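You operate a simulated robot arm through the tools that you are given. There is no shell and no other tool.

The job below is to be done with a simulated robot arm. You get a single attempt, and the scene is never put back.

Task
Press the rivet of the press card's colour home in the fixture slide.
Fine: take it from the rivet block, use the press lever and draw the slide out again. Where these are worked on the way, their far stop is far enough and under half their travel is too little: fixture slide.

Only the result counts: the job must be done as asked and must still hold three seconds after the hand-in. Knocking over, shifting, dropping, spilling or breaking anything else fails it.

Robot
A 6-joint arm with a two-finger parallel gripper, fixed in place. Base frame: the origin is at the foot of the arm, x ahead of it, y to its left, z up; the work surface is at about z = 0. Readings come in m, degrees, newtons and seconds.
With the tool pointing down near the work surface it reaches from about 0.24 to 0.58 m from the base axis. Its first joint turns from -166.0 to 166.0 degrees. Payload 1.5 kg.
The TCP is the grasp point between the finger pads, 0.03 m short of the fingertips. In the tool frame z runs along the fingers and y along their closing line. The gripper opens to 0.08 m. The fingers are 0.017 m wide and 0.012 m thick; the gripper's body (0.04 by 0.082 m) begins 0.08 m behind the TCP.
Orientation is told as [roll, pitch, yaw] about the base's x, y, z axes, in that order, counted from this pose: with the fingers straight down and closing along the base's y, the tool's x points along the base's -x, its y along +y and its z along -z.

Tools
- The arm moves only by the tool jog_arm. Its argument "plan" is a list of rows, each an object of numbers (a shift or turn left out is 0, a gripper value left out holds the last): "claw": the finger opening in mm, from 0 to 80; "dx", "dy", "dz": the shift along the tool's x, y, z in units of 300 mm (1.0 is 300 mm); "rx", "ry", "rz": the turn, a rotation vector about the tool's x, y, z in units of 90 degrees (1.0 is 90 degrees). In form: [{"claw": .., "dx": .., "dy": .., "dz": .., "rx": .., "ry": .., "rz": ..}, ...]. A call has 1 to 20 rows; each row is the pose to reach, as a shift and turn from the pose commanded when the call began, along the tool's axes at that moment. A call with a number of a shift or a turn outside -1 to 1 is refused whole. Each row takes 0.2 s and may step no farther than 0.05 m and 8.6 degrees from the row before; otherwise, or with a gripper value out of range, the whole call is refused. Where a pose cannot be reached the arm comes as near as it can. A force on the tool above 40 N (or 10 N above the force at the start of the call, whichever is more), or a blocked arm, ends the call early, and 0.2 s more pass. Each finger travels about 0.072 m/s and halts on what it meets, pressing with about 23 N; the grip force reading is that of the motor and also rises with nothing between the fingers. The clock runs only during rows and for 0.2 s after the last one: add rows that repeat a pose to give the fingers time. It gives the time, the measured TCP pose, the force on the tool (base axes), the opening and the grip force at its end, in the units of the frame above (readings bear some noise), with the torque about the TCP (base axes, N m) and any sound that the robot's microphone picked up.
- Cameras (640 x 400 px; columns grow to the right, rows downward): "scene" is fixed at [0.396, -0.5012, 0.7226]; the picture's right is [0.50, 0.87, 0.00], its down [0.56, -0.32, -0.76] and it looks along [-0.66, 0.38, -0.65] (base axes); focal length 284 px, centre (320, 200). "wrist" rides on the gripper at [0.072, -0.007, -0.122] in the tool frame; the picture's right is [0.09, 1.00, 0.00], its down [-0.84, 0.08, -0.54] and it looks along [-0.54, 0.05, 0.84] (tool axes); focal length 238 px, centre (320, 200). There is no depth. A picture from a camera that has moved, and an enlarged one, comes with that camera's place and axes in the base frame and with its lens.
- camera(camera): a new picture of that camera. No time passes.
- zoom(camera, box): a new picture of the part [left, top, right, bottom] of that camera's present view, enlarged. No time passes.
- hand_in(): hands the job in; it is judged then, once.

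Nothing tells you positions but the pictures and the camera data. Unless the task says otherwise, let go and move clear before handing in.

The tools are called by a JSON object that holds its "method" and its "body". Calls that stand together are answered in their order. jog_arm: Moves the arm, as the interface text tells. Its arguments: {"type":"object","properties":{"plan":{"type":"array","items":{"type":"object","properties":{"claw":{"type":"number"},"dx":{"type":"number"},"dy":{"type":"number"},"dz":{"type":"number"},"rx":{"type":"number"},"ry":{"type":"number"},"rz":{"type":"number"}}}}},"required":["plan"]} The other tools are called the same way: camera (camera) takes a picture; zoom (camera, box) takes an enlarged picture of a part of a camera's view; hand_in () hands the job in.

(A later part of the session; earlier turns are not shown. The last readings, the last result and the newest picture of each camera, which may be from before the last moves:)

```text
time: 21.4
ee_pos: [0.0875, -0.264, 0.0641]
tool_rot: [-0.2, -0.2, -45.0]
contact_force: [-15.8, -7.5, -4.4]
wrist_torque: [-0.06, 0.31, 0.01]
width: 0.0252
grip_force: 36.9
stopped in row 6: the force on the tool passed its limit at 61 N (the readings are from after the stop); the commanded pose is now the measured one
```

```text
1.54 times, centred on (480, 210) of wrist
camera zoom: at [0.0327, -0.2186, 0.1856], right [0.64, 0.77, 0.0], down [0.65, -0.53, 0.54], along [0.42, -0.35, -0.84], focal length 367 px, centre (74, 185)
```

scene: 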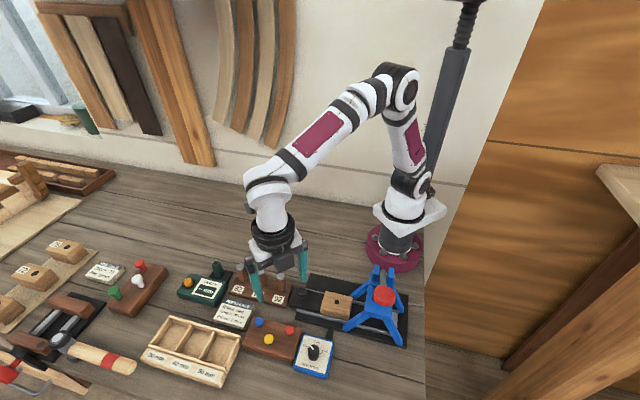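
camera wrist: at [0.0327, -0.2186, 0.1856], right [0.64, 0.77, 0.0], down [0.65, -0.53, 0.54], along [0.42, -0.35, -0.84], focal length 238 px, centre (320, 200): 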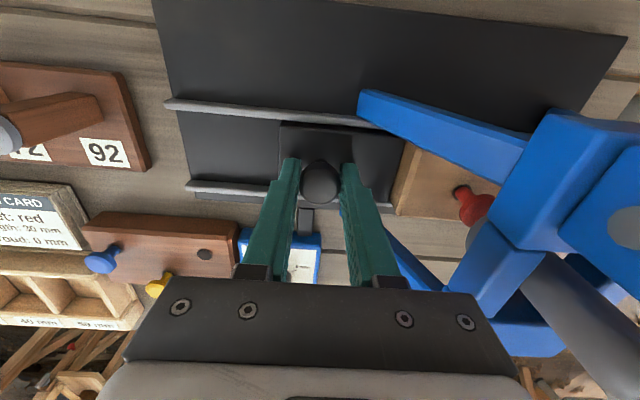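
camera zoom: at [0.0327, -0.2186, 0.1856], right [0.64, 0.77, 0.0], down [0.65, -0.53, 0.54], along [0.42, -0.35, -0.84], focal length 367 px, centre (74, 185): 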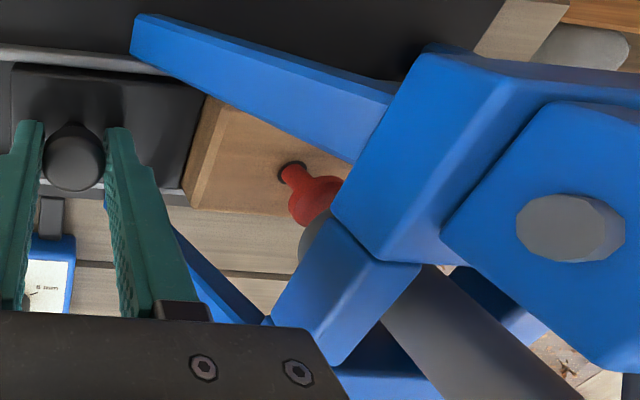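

The block rests on the grey end stop with the rivet under the ram. I'll release the slide knob and rise clear of the press.

{"method": "jog_arm", "body": {"plan": [{"claw": 42}, {"claw": 42}, {"claw": 42}, {"claw": 42, "dz": -0.1}, {"claw": 42, "dz": -0.25}, {"claw": 42, "dz": -0.4}, {"claw": 42, "dz": -0.55}, {"claw": 42, "dz": -0.7}, {"claw": 70, "dz": -0.85}, {"claw": 70, "dz": -0.9}, {"claw": 70, "dz": -0.9}]}}

{"method": "camera", "body": {"camera": "wrist"}}

{"method": "zoom", "body": {"camera": "scene", "box": [290, 240, 430, 350]}}

```text
time: 23.9
ee_pos: [0.0898, -0.2625, 0.3374]
tool_rot: [-0.2, -0.2, -45.1]
contact_force: [-0.5, 0.5, -0.1]
wrist_torque: [-0.03, -0.04, -0.02]
width: 0.0702
grip_force: 0.0
```

```text
taken
camera wrist: at [0.0348, -0.2174, 0.4584], right [0.64, 0.77, 0.0], down [0.65, -0.53, 0.54], along [0.42, -0.35, -0.84], focal length 238 px, centre (320, 200)
```

wrist: 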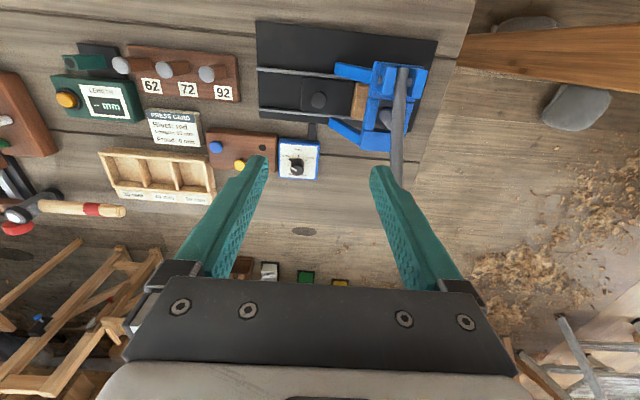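

```text
3.64 times, centred on (360, 295) of scene
camera zoom: at [0.396, -0.5012, 0.7226], right [0.5, 0.87, 0.0], down [0.56, -0.32, -0.76], along [-0.66, 0.38, -0.65], focal length 1034 px, centre (174, -146)
```

zoom: 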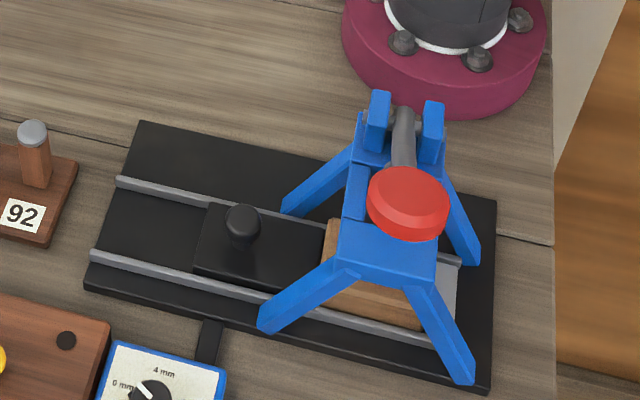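

The slide stays in. I'll move above the lever knob at about (0.205, -0.25).

{"method": "jog_arm", "body": {"plan": [{"dx": -0.08, "dy": 0.1}, {"dx": -0.16, "dy": 0.2}, {"dx": -0.242, "dy": 0.3}, {"dx": -0.242, "dy": 0.3}]}}

{"method": "camera", "body": {"camera": "wrist"}}

{"method": "camera", "body": {"camera": "scene"}}

```text
time: 24.9
ee_pos: [0.2046, -0.2524, 0.3344]
tool_rot: [-0.2, -0.2, -45.0]
contact_force: [0.7, -0.5, 0.3]
wrist_torque: [0.0, -0.01, 0.04]
width: 0.0703
grip_force: 0.1
```

```text
taken
camera wrist: at [0.1506, -0.2064, 0.455], right [0.64, 0.77, 0.0], down [0.65, -0.54, 0.54], along [0.42, -0.35, -0.84], focal length 238 px, centre (320, 200)
```

wrist: 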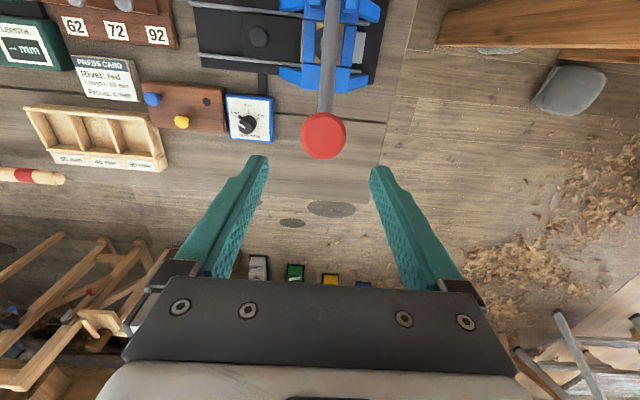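

```text
taken
```

scene: 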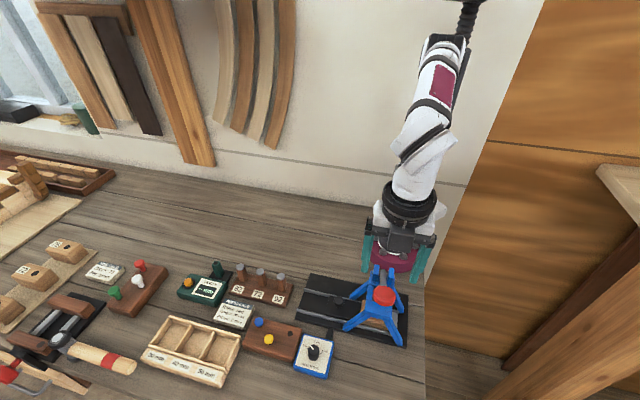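

The knob is a 41 mm disc with its face centre near (0.204, -0.249, 0.242), and the lever swings in the tool's x-z plane. I'll lower the open fingers around it and close.

{"method": "jog_arm", "body": {"plan": [{"dx": 0.025, "dy": 0.009, "dz": 0.0}, {"dx": 0.025, "dy": 0.009, "dz": 0.1}, {"dx": 0.025, "dy": 0.009, "dz": 0.2}, {"dx": 0.025, "dy": 0.009, "dz": 0.3}, {"dx": 0.025, "dy": 0.009, "dz": 0.3}]}}

{"method": "camera", "body": {"camera": "wrist"}}

{"method": "zoom", "body": {"camera": "scene", "box": [330, 230, 450, 350]}}

```text
time: 26.1
ee_pos: [0.1992, -0.2443, 0.245]
tool_rot: [-0.2, -0.3, -45.0]
contact_force: [0.3, -0.6, -0.7]
wrist_torque: [-0.02, -0.02, -0.01]
width: 0.07
grip_force: 0.0
```

```text
taken
camera wrist: at [0.1448, -0.1974, 0.3671], right [0.64, 0.77, 0.0], down [0.65, -0.54, 0.54], along [0.42, -0.35, -0.84], focal length 238 px, centre (320, 200)
```

wrist: 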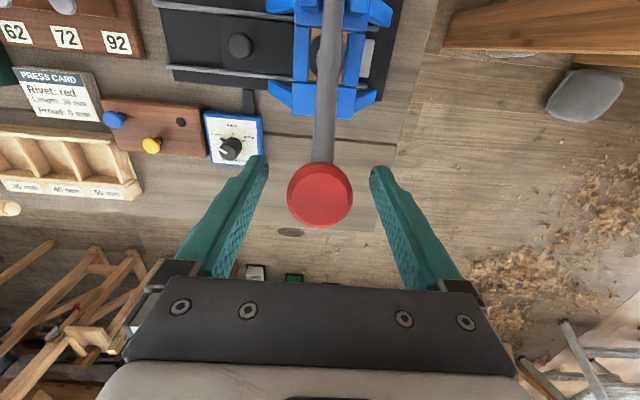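

```text
3.33 times, centred on (390, 290) of scene
camera zoom: at [0.396, -0.5012, 0.7226], right [0.5, 0.87, 0.0], down [0.56, -0.32, -0.76], along [-0.66, 0.38, -0.65], focal length 948 px, centre (87, -100)
```

zoom: 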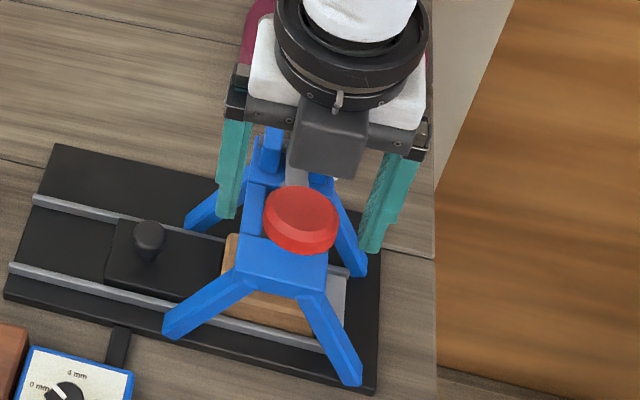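

The knob sits squarely between the fingers at TCP height, so I'll close on it.

{"method": "jog_arm", "body": {"plan": [{"claw": 30}, {"claw": 30}, {"claw": 30}, {"claw": 30}]}}

{"method": "camera", "body": {"camera": "wrist"}}

```text
time: 27.1
ee_pos: [0.1996, -0.2417, 0.246]
tool_rot: [0.0, -0.1, -44.9]
contact_force: [12.1, 7.0, -6.9]
wrist_torque: [0.22, -0.25, 0.03]
width: 0.0414
grip_force: 44.9
```

```text
taken
camera wrist: at [0.145, -0.1972, 0.3674], right [0.64, 0.77, 0.0], down [0.65, -0.54, 0.54], along [0.42, -0.35, -0.84], focal length 238 px, centre (320, 200)
```

wrist: 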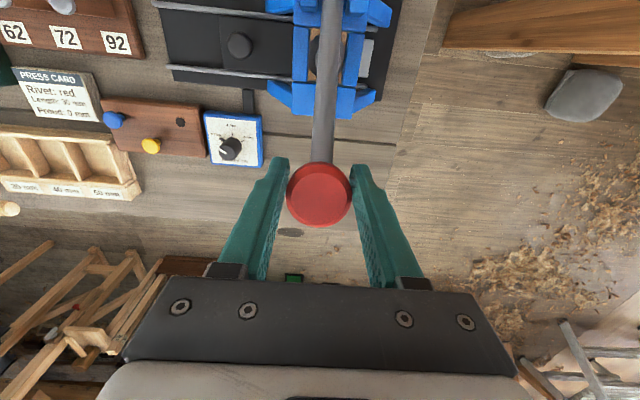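

The lever knob is held at 41 mm. I'll swing it down in small arc steps (pivot about 0.12 m inward and 0.10 m below) and watch the forces.

{"method": "jog_arm", "body": {"plan": [{"dx": -0.011, "dz": 0.0145}, {"dx": -0.0222, "dz": 0.0293}, {"dx": -0.0325, "dz": 0.0445}, {"dx": -0.0422, "dz": 0.0602}, {"dx": -0.0422, "dz": 0.0602}]}}

{"method": "zoom", "body": {"camera": "scene", "box": [330, 230, 450, 350]}}

```text
time: 28.0
ee_pos: [0.2086, -0.2507, 0.2293]
tool_rot: [-0.1, -0.1, -45.2]
contact_force: [3.7, 3.8, 0.9]
wrist_torque: [-0.37, 0.16, 0.2]
width: 0.0417
grip_force: 45.1
stopped in row 4: the force on the tool passed its limit at 41 N (the readings are from after the stop); the commanded pose is now the measured one
```

```text
3.33 times, centred on (390, 290) of scene
camera zoom: at [0.396, -0.5012, 0.7226], right [0.5, 0.87, 0.0], down [0.56, -0.32, -0.76], along [-0.66, 0.38, -0.65], focal length 948 px, centre (87, -100)
```

zoom: 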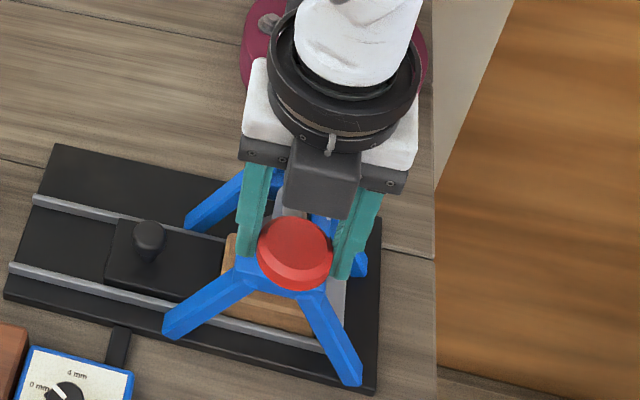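

It moved about 8° before a 41 N peak, and the force is now near zero. I'll continue in smaller, slower steps to see what the force does.

{"method": "jog_arm", "body": {"plan": [{"dx": -0.0025, "dz": 0.004}, {"dx": -0.005, "dz": 0.008}, {"dx": -0.0075, "dz": 0.012}, {"dx": -0.0098, "dz": 0.016}, {"dx": -0.0098, "dz": 0.016}]}}

```text
time: 29.2
ee_pos: [0.2114, -0.2531, 0.224]
tool_rot: [0.0, 0.1, -45.0]
contact_force: [-13.4, 8.6, -1.9]
wrist_torque: [0.39, 0.65, -0.5]
width: 0.0409
grip_force: 45.1
```

The load is mostly the knob twisting in the grip, plus being a bit far out. I'll turn the tool with the lever (+ry) and ease inward.

{"method": "jog_arm", "body": {"plan": [{"dx": 0.001, "ry": 0.03}, {"dx": 0.002, "ry": 0.06}, {"dx": 0.003, "ry": 0.09}, {"dx": 0.003, "ry": 0.09}]}}

{"method": "camera", "body": {"camera": "wrist"}}

```text
time: 30.2
ee_pos: [0.2101, -0.2527, 0.2239]
tool_rot: [0.0, 7.9, -45.1]
contact_force: [2.6, -13.4, 5.2]
wrist_torque: [-0.41, -0.29, -0.23]
width: 0.0413
grip_force: 44.5
```

```text
taken
camera wrist: at [0.1677, -0.22, 0.3556], right [0.64, 0.77, 0.01], down [0.69, -0.58, 0.42], along [0.33, -0.26, -0.91], focal length 238 px, centre (320, 200)
```

wrist: 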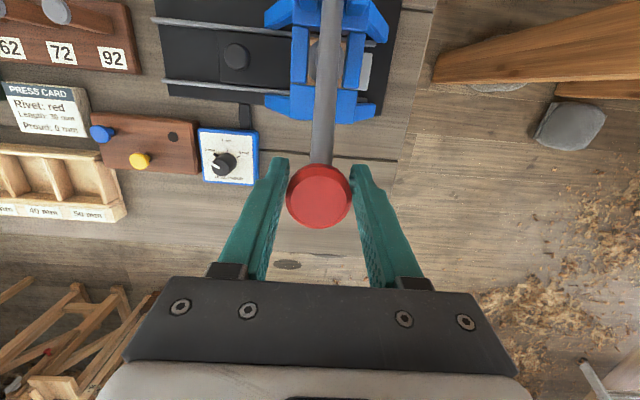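

The twist is slightly overcorrected but the loads are small. I'll continue the arc with matched rotation.

{"method": "jog_arm", "body": {"plan": [{"dx": -0.006, "dy": -0.001, "dz": 0.009, "ry": 0.0}, {"dx": -0.012, "dy": -0.001, "dz": 0.018, "ry": 0.007}, {"dx": -0.0175, "dy": -0.001, "dz": 0.027, "ry": 0.014}, {"dx": -0.023, "dy": -0.001, "dz": 0.036, "ry": 0.021}, {"dx": -0.0283, "dy": -0.001, "dz": 0.0448, "ry": 0.029}, {"dx": -0.0283, "dy": -0.001, "dz": 0.0448, "ry": 0.029}]}}

{"method": "zoom", "body": {"camera": "scene", "box": [330, 230, 450, 350]}}

```text
time: 31.0
ee_pos: [0.213, -0.2544, 0.2163]
tool_rot: [-0.1, 9.0, -45.0]
contact_force: [-3.6, -1.2, 0.1]
wrist_torque: [-0.01, -0.14, -0.46]
width: 0.0407
grip_force: 44.9
stopped in row 4: the force on the tool passed its limit at 40 N (the readings are from after the stop); the commanded pose is now the measured one
```

```text
3.33 times, centred on (390, 290) of scene
camera zoom: at [0.396, -0.5012, 0.7226], right [0.5, 0.87, 0.0], down [0.56, -0.32, -0.76], along [-0.66, 0.38, -0.65], focal length 948 px, centre (87, -100)
```

zoom: 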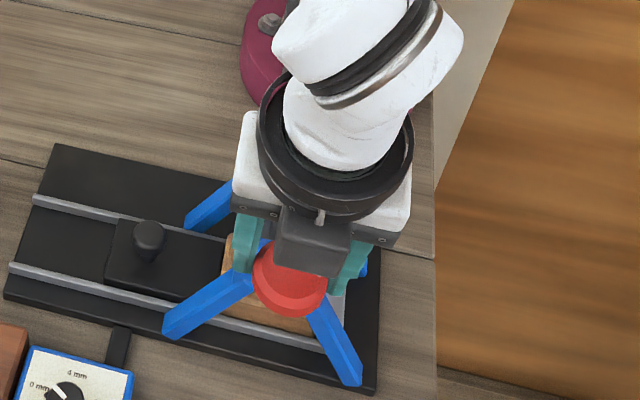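

The lever follows its arc and is now at about 25°. I'll go on more slowly to keep the force peaks down.

{"method": "jog_arm", "body": {"plan": [{"dx": -0.0018, "dz": 0.0026, "ry": 0.004}, {"dx": -0.0036, "dz": 0.0053, "ry": 0.008}, {"dx": -0.0053, "dz": 0.008, "ry": 0.012}, {"dx": -0.007, "dz": 0.0106, "ry": 0.0155}, {"dx": -0.0087, "dz": 0.0133, "ry": 0.019}, {"dx": -0.0104, "dz": 0.016, "ry": 0.023}, {"dx": -0.012, "dz": 0.0187, "ry": 0.027}, {"dx": -0.0136, "dz": 0.0213, "ry": 0.031}, {"dx": -0.0136, "dz": 0.0213, "ry": 0.031}]}}

```text
time: 33.0
ee_pos: [0.2155, -0.2578, 0.2101]
tool_rot: [0.0, 11.8, -45.0]
contact_force: [-13.3, -13.2, -2.1]
wrist_torque: [-0.27, -0.3, -0.38]
width: 0.0407
grip_force: 44.9
```

Only a small sideways (tool y) load remains. I'll correct that and continue the arc.

{"method": "jog_arm", "body": {"plan": [{"dx": 0.0, "dy": -0.0025, "dz": 0.0, "ry": 0.0}, {"dx": -0.0027, "dy": -0.0025, "dz": 0.0042, "ry": 0.005}, {"dx": -0.0054, "dy": -0.0025, "dz": 0.0083, "ry": 0.01}, {"dx": -0.0081, "dy": -0.0025, "dz": 0.0125, "ry": 0.014}, {"dx": -0.0108, "dy": -0.0025, "dz": 0.0167, "ry": 0.018}, {"dx": -0.0135, "dy": -0.0025, "dz": 0.0209, "ry": 0.022}, {"dx": -0.0161, "dy": -0.0025, "dz": 0.025, "ry": 0.026}, {"dx": -0.0187, "dy": -0.0025, "dz": 0.0292, "ry": 0.03}, {"dx": -0.0187, "dy": -0.0025, "dz": 0.0292, "ry": 0.03}]}}

```text
time: 35.0
ee_pos: [0.2192, -0.2607, 0.1998]
tool_rot: [0.0, 14.5, -44.9]
contact_force: [26.5, -6.2, 12.0]
wrist_torque: [0.1, 0.05, -0.01]
width: 0.0406
grip_force: 45.0
```

The tangential resistance is only about 4 N, so the rest is radius mismatch. I'll move slightly outward and go on.

{"method": "jog_arm", "body": {"plan": [{"dx": -0.0029, "dy": 0.0016, "dz": -0.0008}, {"dx": -0.0059, "dy": 0.0016, "dz": 0.004, "ry": 0.007}, {"dx": -0.0089, "dy": 0.0016, "dz": 0.0088, "ry": 0.014}, {"dx": -0.0119, "dy": 0.0016, "dz": 0.0136, "ry": 0.021}, {"dx": -0.015, "dy": 0.0016, "dz": 0.0184, "ry": 0.028}, {"dx": -0.018, "dy": 0.0016, "dz": 0.0232, "ry": 0.035}, {"dx": -0.021, "dy": 0.0016, "dz": 0.028, "ry": 0.042}, {"dx": -0.021, "dy": 0.0016, "dz": 0.028, "ry": 0.042}]}}

{"method": "zoom", "body": {"camera": "scene", "box": [330, 230, 450, 350]}}

{"method": "camera", "body": {"camera": "wrist"}}

```text
time: 36.8
ee_pos: [0.221, -0.2639, 0.1874]
tool_rot: [0.0, 18.5, -45.0]
contact_force: [-12.2, 11.2, 0.1]
wrist_torque: [0.36, 0.32, -0.23]
width: 0.0402
grip_force: 44.6
```

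```text
3.33 times, centred on (390, 290) of scene
camera zoom: at [0.396, -0.5012, 0.7226], right [0.5, 0.87, 0.0], down [0.56, -0.32, -0.76], along [-0.66, 0.38, -0.65], focal length 948 px, centre (87, -100)
```

zoom: 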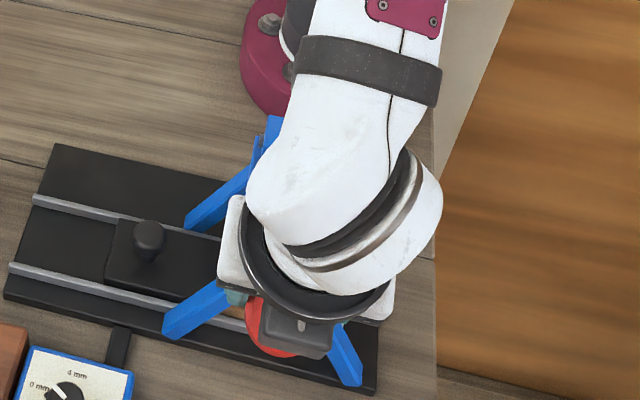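

```text
taken
camera wrist: at [0.1957, -0.2477, 0.3268], right [0.64, 0.77, 0.03], down [0.74, -0.63, 0.25], along [0.21, -0.14, -0.97], focal length 238 px, centre (320, 200)
```

wrist: 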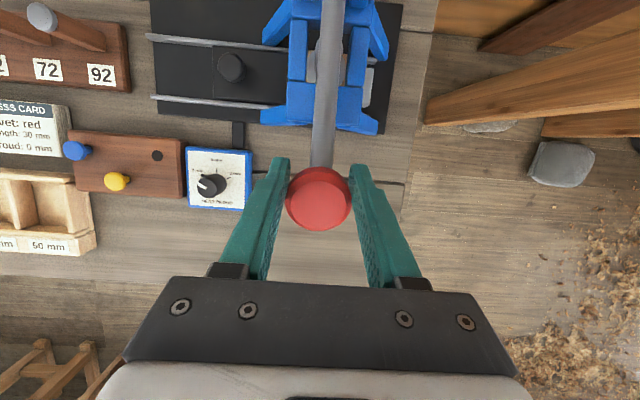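

The arc is on track (knob at z ≈ 0.187, lever about 16°). I'll continue with a small inward correction and more rotation.

{"method": "jog_arm", "body": {"plan": [{"dx": -0.001, "dz": 0.004, "ry": 0.015}, {"dx": -0.0042, "dz": 0.0093, "ry": 0.03}, {"dx": -0.0075, "dz": 0.0148, "ry": 0.042}, {"dx": -0.0108, "dz": 0.02, "ry": 0.053}, {"dx": -0.0142, "dz": 0.0256, "ry": 0.063}, {"dx": -0.0175, "dz": 0.0311, "ry": 0.072}, {"dx": -0.0175, "dz": 0.0311, "ry": 0.072}]}}

```text
time: 38.4
ee_pos: [0.2223, -0.2652, 0.1793]
tool_rot: [-0.1, 24.4, -45.0]
contact_force: [26.4, -11.0, 9.3]
wrist_torque: [0.08, 0.09, -0.01]
width: 0.0403
grip_force: 45.0
```

The load is again mostly radial, giving a refined lever length of about 0.145 m and an angle of about 13°. I'll continue.

{"method": "jog_arm", "body": {"plan": [{"dx": -0.0035, "dy": 0.0013, "dz": 0.001, "ry": 0.003}, {"dx": -0.0075, "dy": 0.0013, "dz": 0.0065, "ry": 0.012}, {"dx": -0.0115, "dy": 0.0013, "dz": 0.012, "ry": 0.021}, {"dx": -0.0155, "dy": 0.0013, "dz": 0.0174, "ry": 0.03}, {"dx": -0.0197, "dy": 0.0013, "dz": 0.0228, "ry": 0.039}, {"dx": -0.0238, "dy": 0.0013, "dz": 0.0283, "ry": 0.048}, {"dx": -0.0273, "dy": 0.0013, "dz": 0.034, "ry": 0.057}, {"dx": -0.0308, "dy": 0.0013, "dz": 0.0398, "ry": 0.066}, {"dx": -0.0343, "dy": 0.0013, "dz": 0.0455, "ry": 0.075}, {"dx": -0.0378, "dy": 0.0013, "dz": 0.0513, "ry": 0.083}, {"dx": -0.0413, "dy": 0.0013, "dz": 0.0571, "ry": 0.092}, {"dx": -0.0413, "dy": 0.0013, "dz": 0.0571, "ry": 0.092}]}}

{"method": "camera", "body": {"camera": "scene"}}

{"method": "camera", "body": {"camera": "wrist"}}

```text
time: 39.4
ee_pos: [0.2243, -0.2658, 0.1722]
tool_rot: [0.0, 26.9, -44.9]
contact_force: [-0.3, 1.0, 0.2]
wrist_torque: [-0.2, -0.06, 0.06]
width: 0.0403
grip_force: 44.8
stopped in row 4: the force on the tool passed its limit at 41 N (the readings are from after the stop); the commanded pose is now the measured one
```

```text
taken
```

scene: 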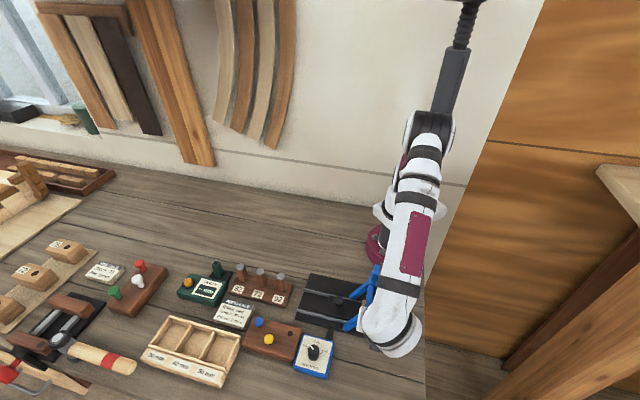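

```text
taken
camera wrist: at [0.2132, -0.2652, 0.3136], right [0.64, 0.76, 0.04], down [0.76, -0.65, 0.1], along [0.11, -0.04, -0.99], focal length 238 px, centre (320, 200)
```

wrist: 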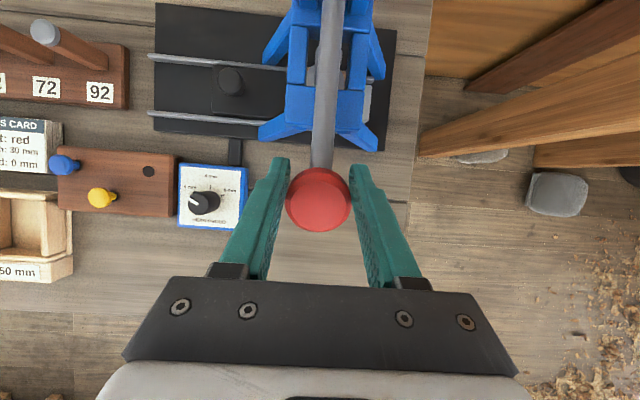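

It stopped at 41 N again, possibly because the ram has reached the rivet. I'll take a very small step and read the resistance.

{"method": "jog_arm", "body": {"plan": [{"dx": -0.0018, "dz": 0.0025, "ry": 0.004}, {"dx": -0.0037, "dz": 0.0051, "ry": 0.008}, {"dx": -0.0055, "dz": 0.0077, "ry": 0.012}, {"dx": -0.0074, "dz": 0.0102, "ry": 0.017}, {"dx": -0.0074, "dz": 0.0102, "ry": 0.017}]}}

```text
time: 40.6
ee_pos: [0.2243, -0.2663, 0.1679]
tool_rot: [-0.2, 28.4, -44.9]
contact_force: [6.0, -5.5, -3.2]
wrist_torque: [-0.59, -0.42, 0.17]
width: 0.0404
grip_force: 45.0
```

No static resistance yet, so the peaks come from moving too fast against a damped lever. I'll continue at about 1 mm per row.

{"method": "jog_arm", "body": {"plan": [{"dx": -0.002, "dz": 0.0025, "ry": 0.0}, {"dx": -0.004, "dz": 0.005, "ry": 0.0}, {"dx": -0.006, "dz": 0.0075, "ry": 0.002}, {"dx": -0.008, "dz": 0.01, "ry": 0.004}, {"dx": -0.01, "dz": 0.0125, "ry": 0.006}, {"dx": -0.0119, "dz": 0.015, "ry": 0.008}, {"dx": -0.0138, "dz": 0.0175, "ry": 0.01}, {"dx": -0.0157, "dz": 0.02, "ry": 0.012}, {"dx": -0.0174, "dz": 0.0227, "ry": 0.014}, {"dx": -0.0191, "dz": 0.0253, "ry": 0.016}, {"dx": -0.0208, "dz": 0.028, "ry": 0.018}, {"dx": -0.0226, "dz": 0.0307, "ry": 0.02}, {"dx": -0.0243, "dz": 0.0333, "ry": 0.022}, {"dx": -0.026, "dz": 0.036, "ry": 0.024}, {"dx": -0.0278, "dz": 0.0387, "ry": 0.026}, {"dx": -0.0295, "dz": 0.0413, "ry": 0.028}, {"dx": -0.0295, "dz": 0.0413, "ry": 0.028}]}}

{"method": "camera", "body": {"camera": "wrist"}}

```text
time: 44.2
ee_pos: [0.2255, -0.2669, 0.1532]
tool_rot: [-0.2, 31.2, -45.1]
contact_force: [-28.7, 25.8, 3.3]
wrist_torque: [0.44, 0.29, 0.06]
width: 0.0398
grip_force: 45.2
```

```text
taken
camera wrist: at [0.2221, -0.274, 0.2948], right [0.65, 0.76, 0.05], down [0.76, -0.65, 0.03], along [0.05, 0.01, -1.0], focal length 238 px, centre (320, 200)
```

wrist: 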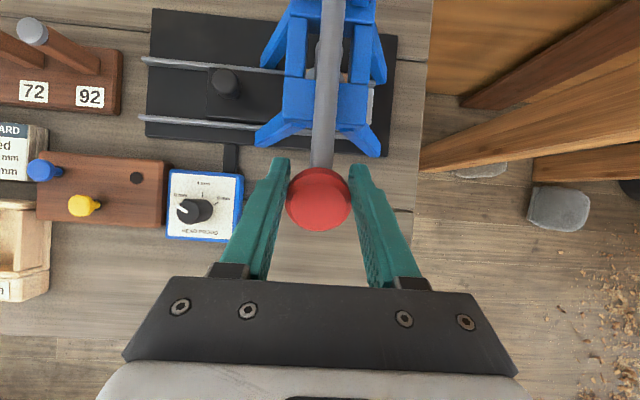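

The lever is now horizontal (refined: pivot z ≈ 0.153, lever length ≈ 0.152 m). I'll relieve the outward error and continue below horizontal.

{"method": "jog_arm", "body": {"plan": [{"dx": 0.0017, "dz": 0.001, "ry": 0.008}, {"dx": 0.0034, "dz": 0.002, "ry": 0.016}, {"dx": 0.0016, "dz": 0.0055, "ry": 0.024}, {"dx": -0.0003, "dz": 0.009, "ry": 0.03}, {"dx": -0.0022, "dz": 0.0124, "ry": 0.036}, {"dx": -0.0041, "dz": 0.0158, "ry": 0.042}, {"dx": -0.006, "dz": 0.0192, "ry": 0.048}, {"dx": -0.0079, "dz": 0.0226, "ry": 0.054}, {"dx": -0.0098, "dz": 0.026, "ry": 0.06}, {"dx": -0.0118, "dz": 0.0295, "ry": 0.065}, {"dx": -0.0137, "dz": 0.033, "ry": 0.07}, {"dx": -0.0137, "dz": 0.033, "ry": 0.07}]}}

{"method": "zoom", "body": {"camera": "scene", "box": [330, 250, 450, 370]}}

```text
time: 46.8
ee_pos: [0.2253, -0.2671, 0.1432]
tool_rot: [-0.3, 37.2, -44.8]
contact_force: [26.4, -25.7, 2.4]
wrist_torque: [0.02, 0.1, 0.09]
width: 0.0397
grip_force: 44.6
```

```text
3.33 times, centred on (390, 310) of scene
camera zoom: at [0.396, -0.5012, 0.7226], right [0.5, 0.87, 0.0], down [0.56, -0.32, -0.76], along [-0.66, 0.38, -0.65], focal length 948 px, centre (87, -167)
```

zoom: 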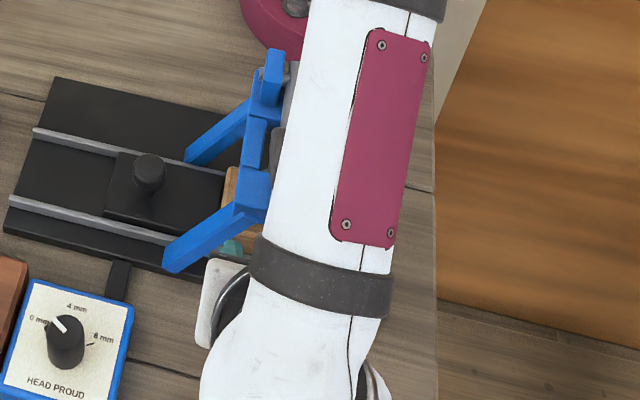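

The lever is about 4° below horizontal. I'm slightly too far inward now, so I'll correct and continue.

{"method": "jog_arm", "body": {"plan": [{"dx": -0.001, "dz": -0.0008}, {"dx": -0.002, "dz": -0.0015}, {"dx": -0.004, "dz": 0.0018, "ry": 0.005}, {"dx": -0.006, "dz": 0.0052, "ry": 0.01}, {"dx": -0.0081, "dz": 0.0086, "ry": 0.015}, {"dx": -0.0102, "dz": 0.012, "ry": 0.02}, {"dx": -0.0122, "dz": 0.0153, "ry": 0.025}, {"dx": -0.0142, "dz": 0.0186, "ry": 0.03}, {"dx": -0.0162, "dz": 0.022, "ry": 0.035}, {"dx": -0.0183, "dz": 0.0254, "ry": 0.04}, {"dx": -0.0203, "dz": 0.0287, "ry": 0.044}, {"dx": -0.0203, "dz": 0.0287, "ry": 0.044}]}}

{"method": "camera", "body": {"camera": "wrist"}}

```text
time: 48.6
ee_pos: [0.2247, -0.2666, 0.1379]
tool_rot: [-0.2, 39.8, -45.2]
contact_force: [-6.5, 4.5, 32.5]
wrist_torque: [0.21, 0.11, 0.32]
width: 0.0396
grip_force: 44.9
stopped in row 9: the force on the tool passed its limit at 48 N (the readings are from after the stop); the commanded pose is now the measured one
```

```text
taken
camera wrist: at [0.2366, -0.2885, 0.2775], right [0.66, 0.75, 0.06], down [0.75, -0.65, -0.12], along [-0.05, 0.12, -0.99], focal length 238 px, centre (320, 200)
```

wrist: 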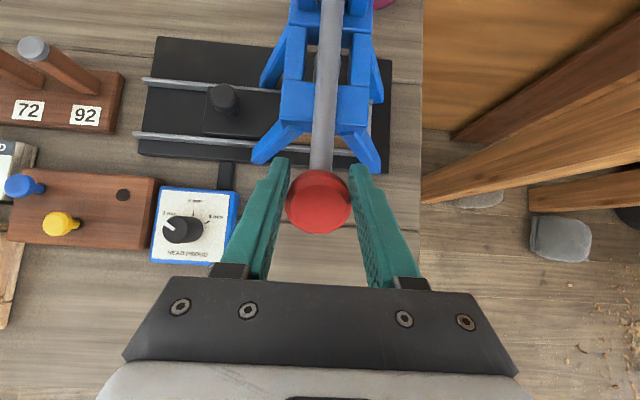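

There is now a real upward resistance of about 32 N at z ≈ 0.138, so the ram is bearing on the rivet or has reached its stop. I'll look closer before pressing on.

{"method": "zoom", "body": {"camera": "wrist", "box": [240, 0, 400, 180]}}

{"method": "zoom", "body": {"camera": "scene", "box": [350, 250, 420, 340]}}

{"method": "jog_arm", "body": {"plan": [{"dx": -0.001, "dz": 0.0014, "ry": 0.002}, {"dx": -0.0019, "dz": 0.0028, "ry": 0.004}, {"dx": -0.0028, "dz": 0.0042, "ry": 0.006}, {"dx": -0.0038, "dz": 0.0056, "ry": 0.008}, {"dx": -0.0047, "dz": 0.007, "ry": 0.01}, {"dx": -0.0056, "dz": 0.0083, "ry": 0.012}, {"dx": -0.0066, "dz": 0.0097, "ry": 0.014}, {"dx": -0.0075, "dz": 0.0111, "ry": 0.016}, {"dx": -0.0075, "dz": 0.0111, "ry": 0.016}]}}

```text
2.22 times, centred on (320, 90) of wrist
camera zoom: at [0.2366, -0.2885, 0.2775], right [0.66, 0.75, 0.06], down [0.75, -0.65, -0.12], along [-0.05, 0.12, -0.99], focal length 530 px, centre (320, 444)
```

zoom: 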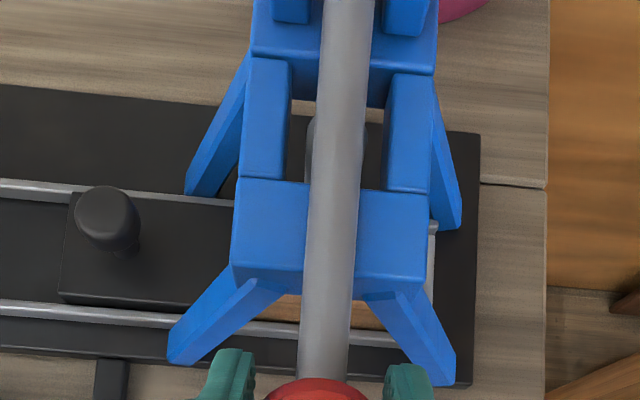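

```text
4.44 times, centred on (385, 295) of scene
camera zoom: at [0.396, -0.5012, 0.7226], right [0.5, 0.87, 0.0], down [0.56, -0.32, -0.76], along [-0.66, 0.38, -0.65], focal length 1263 px, centre (31, -222)
```

zoom: 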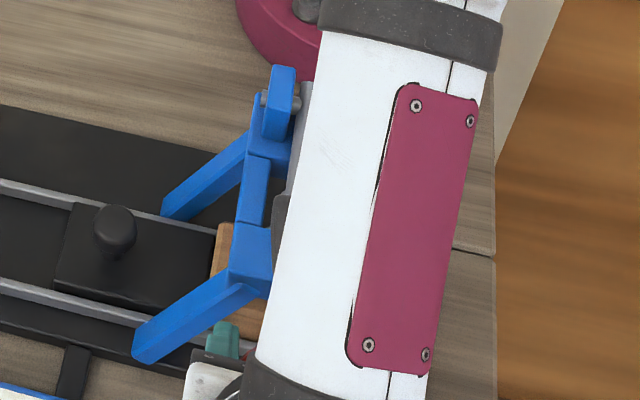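

```text
time: 49.1
ee_pos: [0.2242, -0.2666, 0.1386]
tool_rot: [-0.2, 40.2, -45.3]
contact_force: [-6.4, 4.7, 26.1]
wrist_torque: [0.11, 0.03, 0.26]
width: 0.0395
grip_force: 44.9
stopped in row 2: the force on the tool passed its limit at 44 N (the readings are from after the stop); the commanded pose is now the measured one
```

It is stiff: another millimetre raised the force to 44 N with no motion, which fits the lever at its lower end. I'll hold a firm push for a second to be sure it's home, then inspect.

{"method": "jog_arm", "body": {"plan": [{"dx": -0.0004, "dz": 0.0006}, {"dx": -0.0007, "dz": 0.001}, {"dx": -0.0007, "dz": 0.001}, {"dx": -0.0007, "dz": 0.001}, {"dx": -0.0007, "dz": 0.001}]}}

```text
time: 49.5
ee_pos: [0.2245, -0.267, 0.1383]
tool_rot: [-0.2, 40.2, -45.4]
contact_force: [-5.3, 3.2, 21.5]
wrist_torque: [0.05, -0.02, 0.29]
width: 0.0395
grip_force: 44.5
stopped in row 2: the force on the tool passed its limit at 42 N (the readings are from after the stop); the commanded pose is now the measured one
```

The lever is bottomed. I'll swing it back up along the refined arc (radius ≈ 0.143 m) so the ram clears the rivet.

{"method": "jog_arm", "body": {"plan": [{"dx": 0.0034, "dz": -0.0045, "ry": -0.0076}, {"dx": 0.0069, "dz": -0.009, "ry": -0.0152}, {"dx": 0.0103, "dz": -0.0136, "ry": -0.0228}, {"dx": 0.0137, "dz": -0.0181, "ry": -0.0304}, {"dx": 0.0172, "dz": -0.0226, "ry": -0.038}, {"dx": 0.0206, "dz": -0.0271, "ry": -0.0456}, {"dx": 0.0242, "dz": -0.0313, "ry": -0.053}, {"dx": 0.0279, "dz": -0.0355, "ry": -0.0604}, {"dx": 0.0315, "dz": -0.0397, "ry": -0.0678}, {"dx": 0.0352, "dz": -0.0438, "ry": -0.0752}, {"dx": 0.0388, "dz": -0.048, "ry": -0.0826}, {"dx": 0.0425, "dz": -0.0522, "ry": -0.09}, {"dx": 0.0425, "dz": -0.0522, "ry": -0.09}]}}

```text
time: 52.0
ee_pos: [0.2244, -0.2684, 0.1549]
tool_rot: [-0.2, 32.8, -45.4]
contact_force: [-1.9, 1.0, 2.6]
wrist_torque: [0.02, 0.02, -0.1]
width: 0.0397
grip_force: 45.2
stopped in row 12: the force on the tool passed its limit at 42 N (the readings are from after the stop); the commanded pose is now the measured one
```

Rising well. I'll continue.

{"method": "jog_arm", "body": {"plan": [{"dx": 0.0028, "dz": -0.0038, "ry": -0.0063}, {"dx": 0.0057, "dz": -0.0076, "ry": -0.0127}, {"dx": 0.0085, "dz": -0.0114, "ry": -0.019}, {"dx": 0.0114, "dz": -0.0152, "ry": -0.0254}, {"dx": 0.0142, "dz": -0.019, "ry": -0.0317}, {"dx": 0.0171, "dz": -0.0228, "ry": -0.038}, {"dx": 0.0199, "dz": -0.0266, "ry": -0.0444}, {"dx": 0.023, "dz": -0.0302, "ry": -0.0507}, {"dx": 0.0261, "dz": -0.0338, "ry": -0.0571}, {"dx": 0.0292, "dz": -0.0374, "ry": -0.0634}, {"dx": 0.0323, "dz": -0.041, "ry": -0.0698}, {"dx": 0.0355, "dz": -0.0446, "ry": -0.0761}, {"dx": 0.0386, "dz": -0.0482, "ry": -0.0825}, {"dx": 0.0417, "dz": -0.0518, "ry": -0.0889}, {"dx": 0.0417, "dz": -0.0518, "ry": -0.0889}]}}

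```text
time: 54.8
ee_pos: [0.2227, -0.2655, 0.1725]
tool_rot: [-0.1, 26.0, -45.5]
contact_force: [-1.3, 1.3, 1.1]
wrist_torque: [-0.03, -0.1, 0.12]
width: 0.0396
grip_force: 45.0
stopped in row 13: the force on the tool passed its limit at 42 N (the readings are from after the stop); the commanded pose is now the measured one
```

{"method": "jog_arm", "body": {"plan": [{"dx": 0.0028, "dz": -0.0038, "ry": -0.0063}, {"dx": 0.0057, "dz": -0.0076, "ry": -0.0127}, {"dx": 0.0085, "dz": -0.0114, "ry": -0.019}, {"dx": 0.0114, "dz": -0.0152, "ry": -0.0254}, {"dx": 0.0142, "dz": -0.019, "ry": -0.0317}, {"dx": 0.0171, "dz": -0.0228, "ry": -0.038}, {"dx": 0.02, "dz": -0.0266, "ry": -0.0444}, {"dx": 0.0231, "dz": -0.0302, "ry": -0.0507}, {"dx": 0.0262, "dz": -0.0338, "ry": -0.0571}, {"dx": 0.0293, "dz": -0.0374, "ry": -0.0634}, {"dx": 0.0325, "dz": -0.041, "ry": -0.0698}, {"dx": 0.0325, "dz": -0.041, "ry": -0.0698}]}}

{"method": "zoom", "body": {"camera": "scene", "box": [330, 230, 450, 350]}}

```text
time: 57.4
ee_pos: [0.221, -0.2611, 0.1874]
tool_rot: [-0.4, 19.8, -45.5]
contact_force: [-8.1, -10.3, 2.6]
wrist_torque: [-0.05, 0.15, -0.18]
width: 0.0394
grip_force: 44.9
```

```text
3.33 times, centred on (390, 290) of scene
camera zoom: at [0.396, -0.5012, 0.7226], right [0.5, 0.87, 0.0], down [0.56, -0.32, -0.76], along [-0.66, 0.38, -0.65], focal length 948 px, centre (87, -100)
```

zoom: 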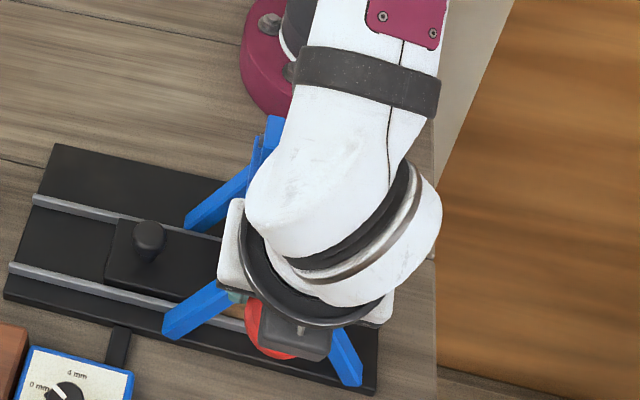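

The forces are small and the arc fits well. I'll continue raising.

{"method": "jog_arm", "body": {"plan": [{"dx": 0.0028, "dy": -0.001, "dz": -0.0038, "ry": -0.0063}, {"dx": 0.0057, "dy": -0.001, "dz": -0.0076, "ry": -0.0127}, {"dx": 0.0085, "dy": -0.001, "dz": -0.0114, "ry": -0.019}, {"dx": 0.0114, "dy": -0.001, "dz": -0.0152, "ry": -0.0254}, {"dx": 0.0142, "dy": -0.001, "dz": -0.019, "ry": -0.0317}, {"dx": 0.0171, "dy": -0.001, "dz": -0.0228, "ry": -0.038}, {"dx": 0.0199, "dy": -0.001, "dz": -0.0267, "ry": -0.0444}, {"dx": 0.023, "dy": -0.001, "dz": -0.0303, "ry": -0.0507}, {"dx": 0.0261, "dy": -0.001, "dz": -0.0339, "ry": -0.0571}, {"dx": 0.0292, "dy": -0.001, "dz": -0.0375, "ry": -0.0634}, {"dx": 0.0323, "dy": -0.001, "dz": -0.0411, "ry": -0.0698}, {"dx": 0.0355, "dy": -0.001, "dz": -0.0447, "ry": -0.0761}, {"dx": 0.0386, "dy": -0.001, "dz": -0.0483, "ry": -0.0825}, {"dx": 0.0417, "dy": -0.001, "dz": -0.0518, "ry": -0.0889}, {"dx": 0.0417, "dy": -0.001, "dz": -0.0518, "ry": -0.0889}]}}

```text
time: 58.6
ee_pos: [0.2167, -0.2595, 0.1947]
tool_rot: [-0.2, 17.0, -45.5]
contact_force: [-3.7, -0.6, -1.6]
wrist_torque: [-0.12, -0.18, -0.08]
width: 0.0396
grip_force: 45.2
stopped in row 6: the force on the tool passed its limit at 41 N (the readings are from after the stop); the commanded pose is now the measured one
```

{"method": "jog_arm", "body": {"plan": [{"dx": 0.0022, "dz": -0.003, "ry": -0.005}, {"dx": 0.0044, "dz": -0.0059, "ry": -0.0099}, {"dx": 0.0067, "dz": -0.0089, "ry": -0.0148}, {"dx": 0.0089, "dz": -0.0118, "ry": -0.0197}, {"dx": 0.0111, "dz": -0.0148, "ry": -0.0247}, {"dx": 0.0133, "dz": -0.0177, "ry": -0.0296}, {"dx": 0.0156, "dz": -0.0207, "ry": -0.0345}, {"dx": 0.0178, "dz": -0.0236, "ry": -0.0395}, {"dx": 0.02, "dz": -0.0266, "ry": -0.0444}, {"dx": 0.0224, "dz": -0.0294, "ry": -0.0494}, {"dx": 0.0249, "dz": -0.0322, "ry": -0.0543}, {"dx": 0.0273, "dz": -0.035, "ry": -0.0593}, {"dx": 0.0297, "dz": -0.0378, "ry": -0.0642}, {"dx": 0.0322, "dz": -0.0406, "ry": -0.0691}, {"dx": 0.0346, "dz": -0.0434, "ry": -0.0741}, {"dx": 0.037, "dz": -0.0462, "ry": -0.079}, {"dx": 0.0395, "dz": -0.0489, "ry": -0.084}, {"dx": 0.0419, "dz": -0.0517, "ry": -0.0889}, {"dx": 0.0419, "dz": -0.0517, "ry": -0.0889}]}}

```text
time: 61.2
ee_pos: [0.2138, -0.2567, 0.2073]
tool_rot: [-0.4, 12.1, -45.6]
contact_force: [-1.2, -1.6, -0.7]
wrist_torque: [-0.07, -0.29, -0.23]
width: 0.0397
grip_force: 45.0
stopped in row 12: the force on the tool passed its limit at 41 N (the readings are from after the stop); the commanded pose is now the measured one
```

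{"method": "jog_arm", "body": {"plan": [{"dx": 0.0022, "dz": -0.003, "ry": -0.004}, {"dx": 0.0044, "dz": -0.0059, "ry": -0.008}, {"dx": 0.0067, "dz": -0.0089, "ry": -0.013}, {"dx": 0.0089, "dz": -0.0118, "ry": -0.018}, {"dx": 0.0111, "dz": -0.0148, "ry": -0.023}, {"dx": 0.0133, "dz": -0.0177, "ry": -0.028}, {"dx": 0.0156, "dz": -0.0207, "ry": -0.033}, {"dx": 0.0178, "dz": -0.0236, "ry": -0.038}, {"dx": 0.02, "dz": -0.0266, "ry": -0.043}, {"dx": 0.0224, "dz": -0.0294, "ry": -0.048}, {"dx": 0.0249, "dz": -0.0322, "ry": -0.053}, {"dx": 0.0249, "dz": -0.0322, "ry": -0.053}]}}

```text
time: 63.8
ee_pos: [0.21, -0.2518, 0.2182]
tool_rot: [-0.2, 7.3, -45.6]
contact_force: [-30.9, -2.2, -10.0]
wrist_torque: [-0.02, 0.01, -0.47]
width: 0.0393
grip_force: 44.7
```

The lever is at about 28°. I'll correct inward and sideways a little and take it to its upper rest.

{"method": "jog_arm", "body": {"plan": [{"dx": 0.0015, "dy": -0.002, "dz": 0.001}, {"dx": 0.004, "dy": -0.002, "dz": -0.0024, "ry": -0.006}, {"dx": 0.0065, "dy": -0.002, "dz": -0.0056, "ry": -0.012}, {"dx": 0.009, "dy": -0.002, "dz": -0.0088, "ry": -0.018}, {"dx": 0.0116, "dy": -0.002, "dz": -0.012, "ry": -0.024}, {"dx": 0.0141, "dy": -0.002, "dz": -0.0153, "ry": -0.03}, {"dx": 0.0166, "dy": -0.002, "dz": -0.0186, "ry": -0.035}, {"dx": 0.0192, "dy": -0.002, "dz": -0.0218, "ry": -0.04}, {"dx": 0.0217, "dy": -0.002, "dz": -0.0251, "ry": -0.044}, {"dx": 0.0244, "dy": -0.002, "dz": -0.0282, "ry": -0.049}, {"dx": 0.0272, "dy": -0.002, "dz": -0.0314, "ry": -0.055}, {"dx": 0.0299, "dy": -0.002, "dz": -0.0345, "ry": -0.061}, {"dx": 0.0327, "dy": -0.002, "dz": -0.0377, "ry": -0.066}, {"dx": 0.0354, "dy": -0.002, "dz": -0.0408, "ry": -0.072}, {"dx": 0.0382, "dy": -0.002, "dz": -0.044, "ry": -0.077}, {"dx": 0.0409, "dy": -0.002, "dz": -0.0471, "ry": -0.083}, {"dx": 0.0437, "dy": -0.002, "dz": -0.0502, "ry": -0.0889}, {"dx": 0.0437, "dy": -0.002, "dz": -0.0502, "ry": -0.0889}]}}

{"method": "zoom", "body": {"camera": "scene", "box": [330, 230, 450, 350]}}

```text
time: 67.0
ee_pos: [0.203, -0.2467, 0.2314]
tool_rot: [-0.4, 0.5, -45.6]
contact_force: [-5.5, -2.7, -0.7]
wrist_torque: [0.02, -0.18, -0.21]
width: 0.0395
grip_force: 44.5
stopped in row 16: the force on the tool passed its limit at 44 N (the readings are from after the stop); the commanded pose is now the measured one
```

```text
3.33 times, centred on (390, 290) of scene
camera zoom: at [0.396, -0.5012, 0.7226], right [0.5, 0.87, 0.0], down [0.56, -0.32, -0.76], along [-0.66, 0.38, -0.65], focal length 948 px, centre (87, -100)
```

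zoom: 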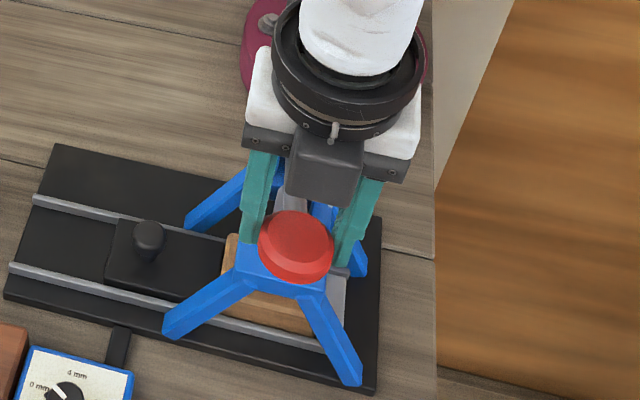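

The lever is at about 34° and near its original position. One more short lift to its rest.

{"method": "jog_arm", "body": {"plan": [{"dx": 0.0024, "dz": -0.0034, "ry": -0.005}, {"dx": 0.0048, "dz": -0.0067, "ry": -0.01}, {"dx": 0.0072, "dz": -0.0101, "ry": -0.015}, {"dx": 0.0096, "dz": -0.0134, "ry": -0.02}, {"dx": 0.0121, "dz": -0.0168, "ry": -0.025}, {"dx": 0.0146, "dz": -0.0201, "ry": -0.03}, {"dx": 0.0171, "dz": -0.0234, "ry": -0.035}, {"dx": 0.0196, "dz": -0.0267, "ry": -0.04}, {"dx": 0.0222, "dz": -0.03, "ry": -0.045}, {"dx": 0.0247, "dz": -0.0333, "ry": -0.05}, {"dx": 0.0247, "dz": -0.0333, "ry": -0.05}]}}

{"method": "zoom", "body": {"camera": "scene", "box": [330, 230, 450, 350]}}

```text
time: 69.4
ee_pos: [0.198, -0.2405, 0.2401]
tool_rot: [-0.3, -3.8, -45.5]
contact_force: [-18.6, -2.0, -13.6]
wrist_torque: [-0.2, -0.39, -0.13]
width: 0.0397
grip_force: 44.8
```

```text
3.33 times, centred on (390, 290) of scene
camera zoom: at [0.396, -0.5012, 0.7226], right [0.5, 0.87, 0.0], down [0.56, -0.32, -0.76], along [-0.66, 0.38, -0.65], focal length 948 px, centre (87, -100)
```

zoom: 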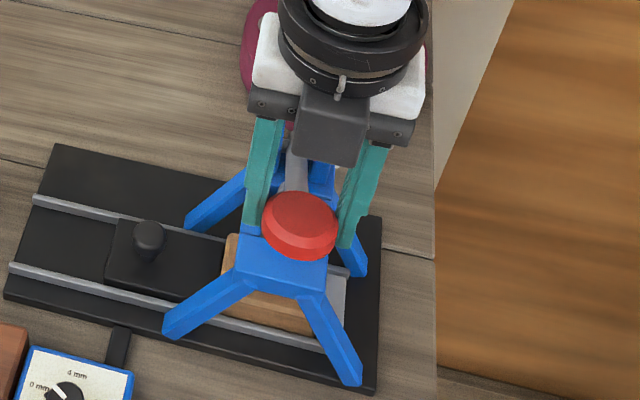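

The lever is back up. I'll release it, level the tool and rise clear.

{"method": "jog_arm", "body": {"plan": [{"claw": 70}, {"claw": 70}, {"claw": 70}, {"claw": 70, "dz": -0.1}, {"claw": 70, "dz": -0.2, "ry": 0.02}, {"claw": 70, "dz": -0.3, "ry": 0.042}, {"claw": 70, "dz": -0.33, "ry": 0.042}, {"claw": 70, "dz": -0.33, "ry": 0.042}]}}

{"method": "camera", "body": {"camera": "wrist"}}

{"method": "zoom", "body": {"camera": "scene", "box": [290, 230, 430, 350]}}

```text
time: 71.2
ee_pos: [0.1938, -0.2333, 0.3402]
tool_rot: [-0.4, -0.2, -45.5]
contact_force: [0.1, -0.2, -1.0]
wrist_torque: [-0.04, 0.02, 0.02]
width: 0.0701
grip_force: 0.1
```

```text
taken
camera wrist: at [0.1389, -0.1865, 0.461], right [0.65, 0.76, -0.01], down [0.64, -0.54, 0.54], along [0.41, -0.36, -0.84], focal length 238 px, centre (320, 200)
```

wrist: 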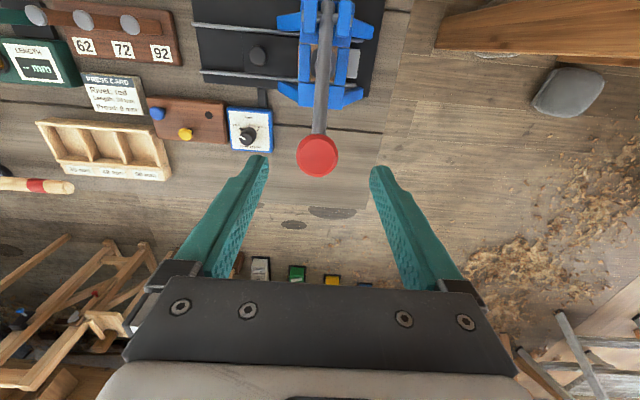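

```text
3.33 times, centred on (360, 290) of scene
camera zoom: at [0.396, -0.5012, 0.7226], right [0.5, 0.87, 0.0], down [0.56, -0.32, -0.76], along [-0.66, 0.38, -0.65], focal length 948 px, centre (187, -100)
```

zoom: 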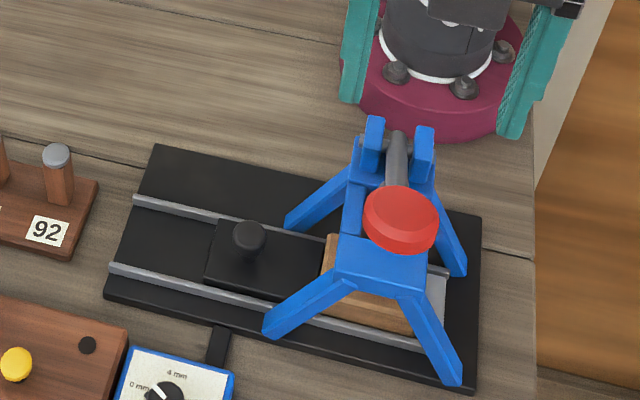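

The lever stays up. Now I'll go back above the slide knob at about (0.089, -0.263) to draw the slide out.

{"method": "jog_arm", "body": {"plan": [{"claw": 60, "dx": 0.058, "dy": -0.106}, {"claw": 42, "dx": 0.116, "dy": -0.212}, {"claw": 42, "dx": 0.1743, "dy": -0.3185, "rz": -0.0056}, {"claw": 42, "dx": 0.1743, "dy": -0.3185, "dz": 0.15, "rz": -0.0056}, {"claw": 42, "dx": 0.1743, "dy": -0.3185, "dz": 0.3, "rz": -0.0056}, {"claw": 42, "dx": 0.1743, "dy": -0.3185, "dz": 0.45, "rz": -0.0056}, {"claw": 42, "dx": 0.1743, "dy": -0.3185, "dz": 0.6, "rz": -0.0056}, {"claw": 42, "dx": 0.1743, "dy": -0.3185, "dz": 0.68, "rz": -0.0056}, {"claw": 42, "dx": 0.1743, "dy": -0.3185, "dz": 0.68, "rz": -0.0056}]}}

{"method": "zoom", "body": {"camera": "wrist", "box": [250, 90, 390, 220]}}

{"method": "camera", "body": {"camera": "wrist"}}

```text
time: 73.2
ee_pos: [0.088, -0.2651, 0.1385]
tool_rot: [-0.5, -0.2, -44.9]
contact_force: [0.1, -0.1, -0.6]
wrist_torque: [0.01, 0.01, 0.0]
width: 0.0423
grip_force: 0.0
```

```text
3.08 times, centred on (320, 155) of wrist
camera zoom: at [0.0329, -0.2184, 0.2593], right [0.64, 0.77, -0.01], down [0.65, -0.53, 0.54], along [0.41, -0.35, -0.84], focal length 733 px, centre (320, 338)
```

zoom: 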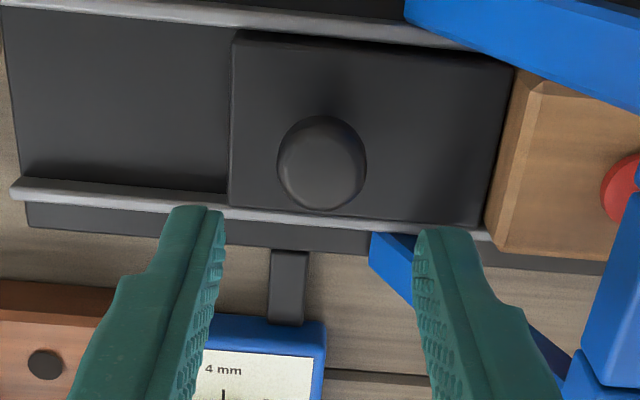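

```text
taken
camera wrist: at [0.0329, -0.2184, 0.2593], right [0.64, 0.77, -0.01], down [0.65, -0.53, 0.54], along [0.41, -0.35, -0.84], focal length 238 px, centre (320, 200)
```

wrist: 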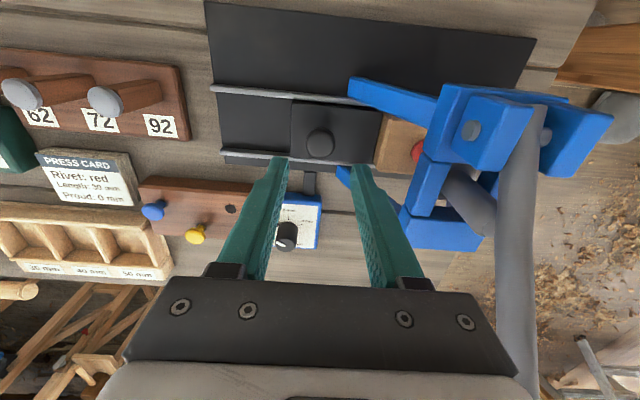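

The rivet head now sits low on the block and the knob is aligned. I'll descend and grip it.

{"method": "jog_arm", "body": {"plan": [{"claw": 42, "dz": 0.1}, {"claw": 42, "dz": 0.2}, {"claw": 42, "dz": 0.243}, {"claw": 42, "dz": 0.243}, {"claw": 15, "dz": 0.243}, {"claw": 15, "dz": 0.243}, {"claw": 15, "dz": 0.243}]}}

{"method": "zoom", "body": {"camera": "wrist", "box": [250, 60, 500, 260]}}

```text
time: 74.8
ee_pos: [0.0886, -0.2678, 0.0629]
tool_rot: [-0.5, -0.2, -45.1]
contact_force: [6.1, -3.6, -24.1]
wrist_torque: [-0.16, -0.17, 0.0]
width: 0.0254
grip_force: 36.2
```

```text
2.00 times, centred on (375, 160) of wrist
camera zoom: at [0.0338, -0.2213, 0.1848], right [0.64, 0.77, -0.01], down [0.65, -0.53, 0.54], along [0.42, -0.35, -0.84], focal length 477 px, centre (210, 280)
```

zoom: 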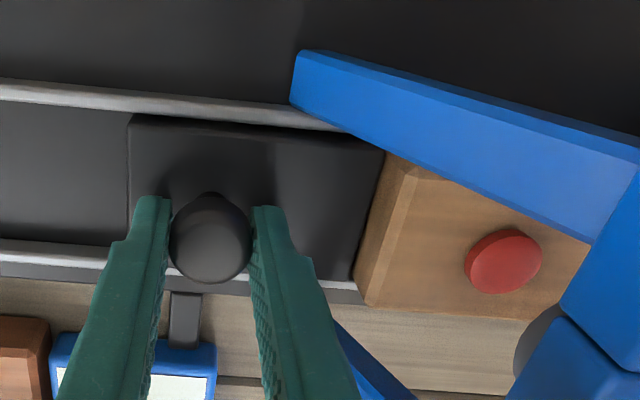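

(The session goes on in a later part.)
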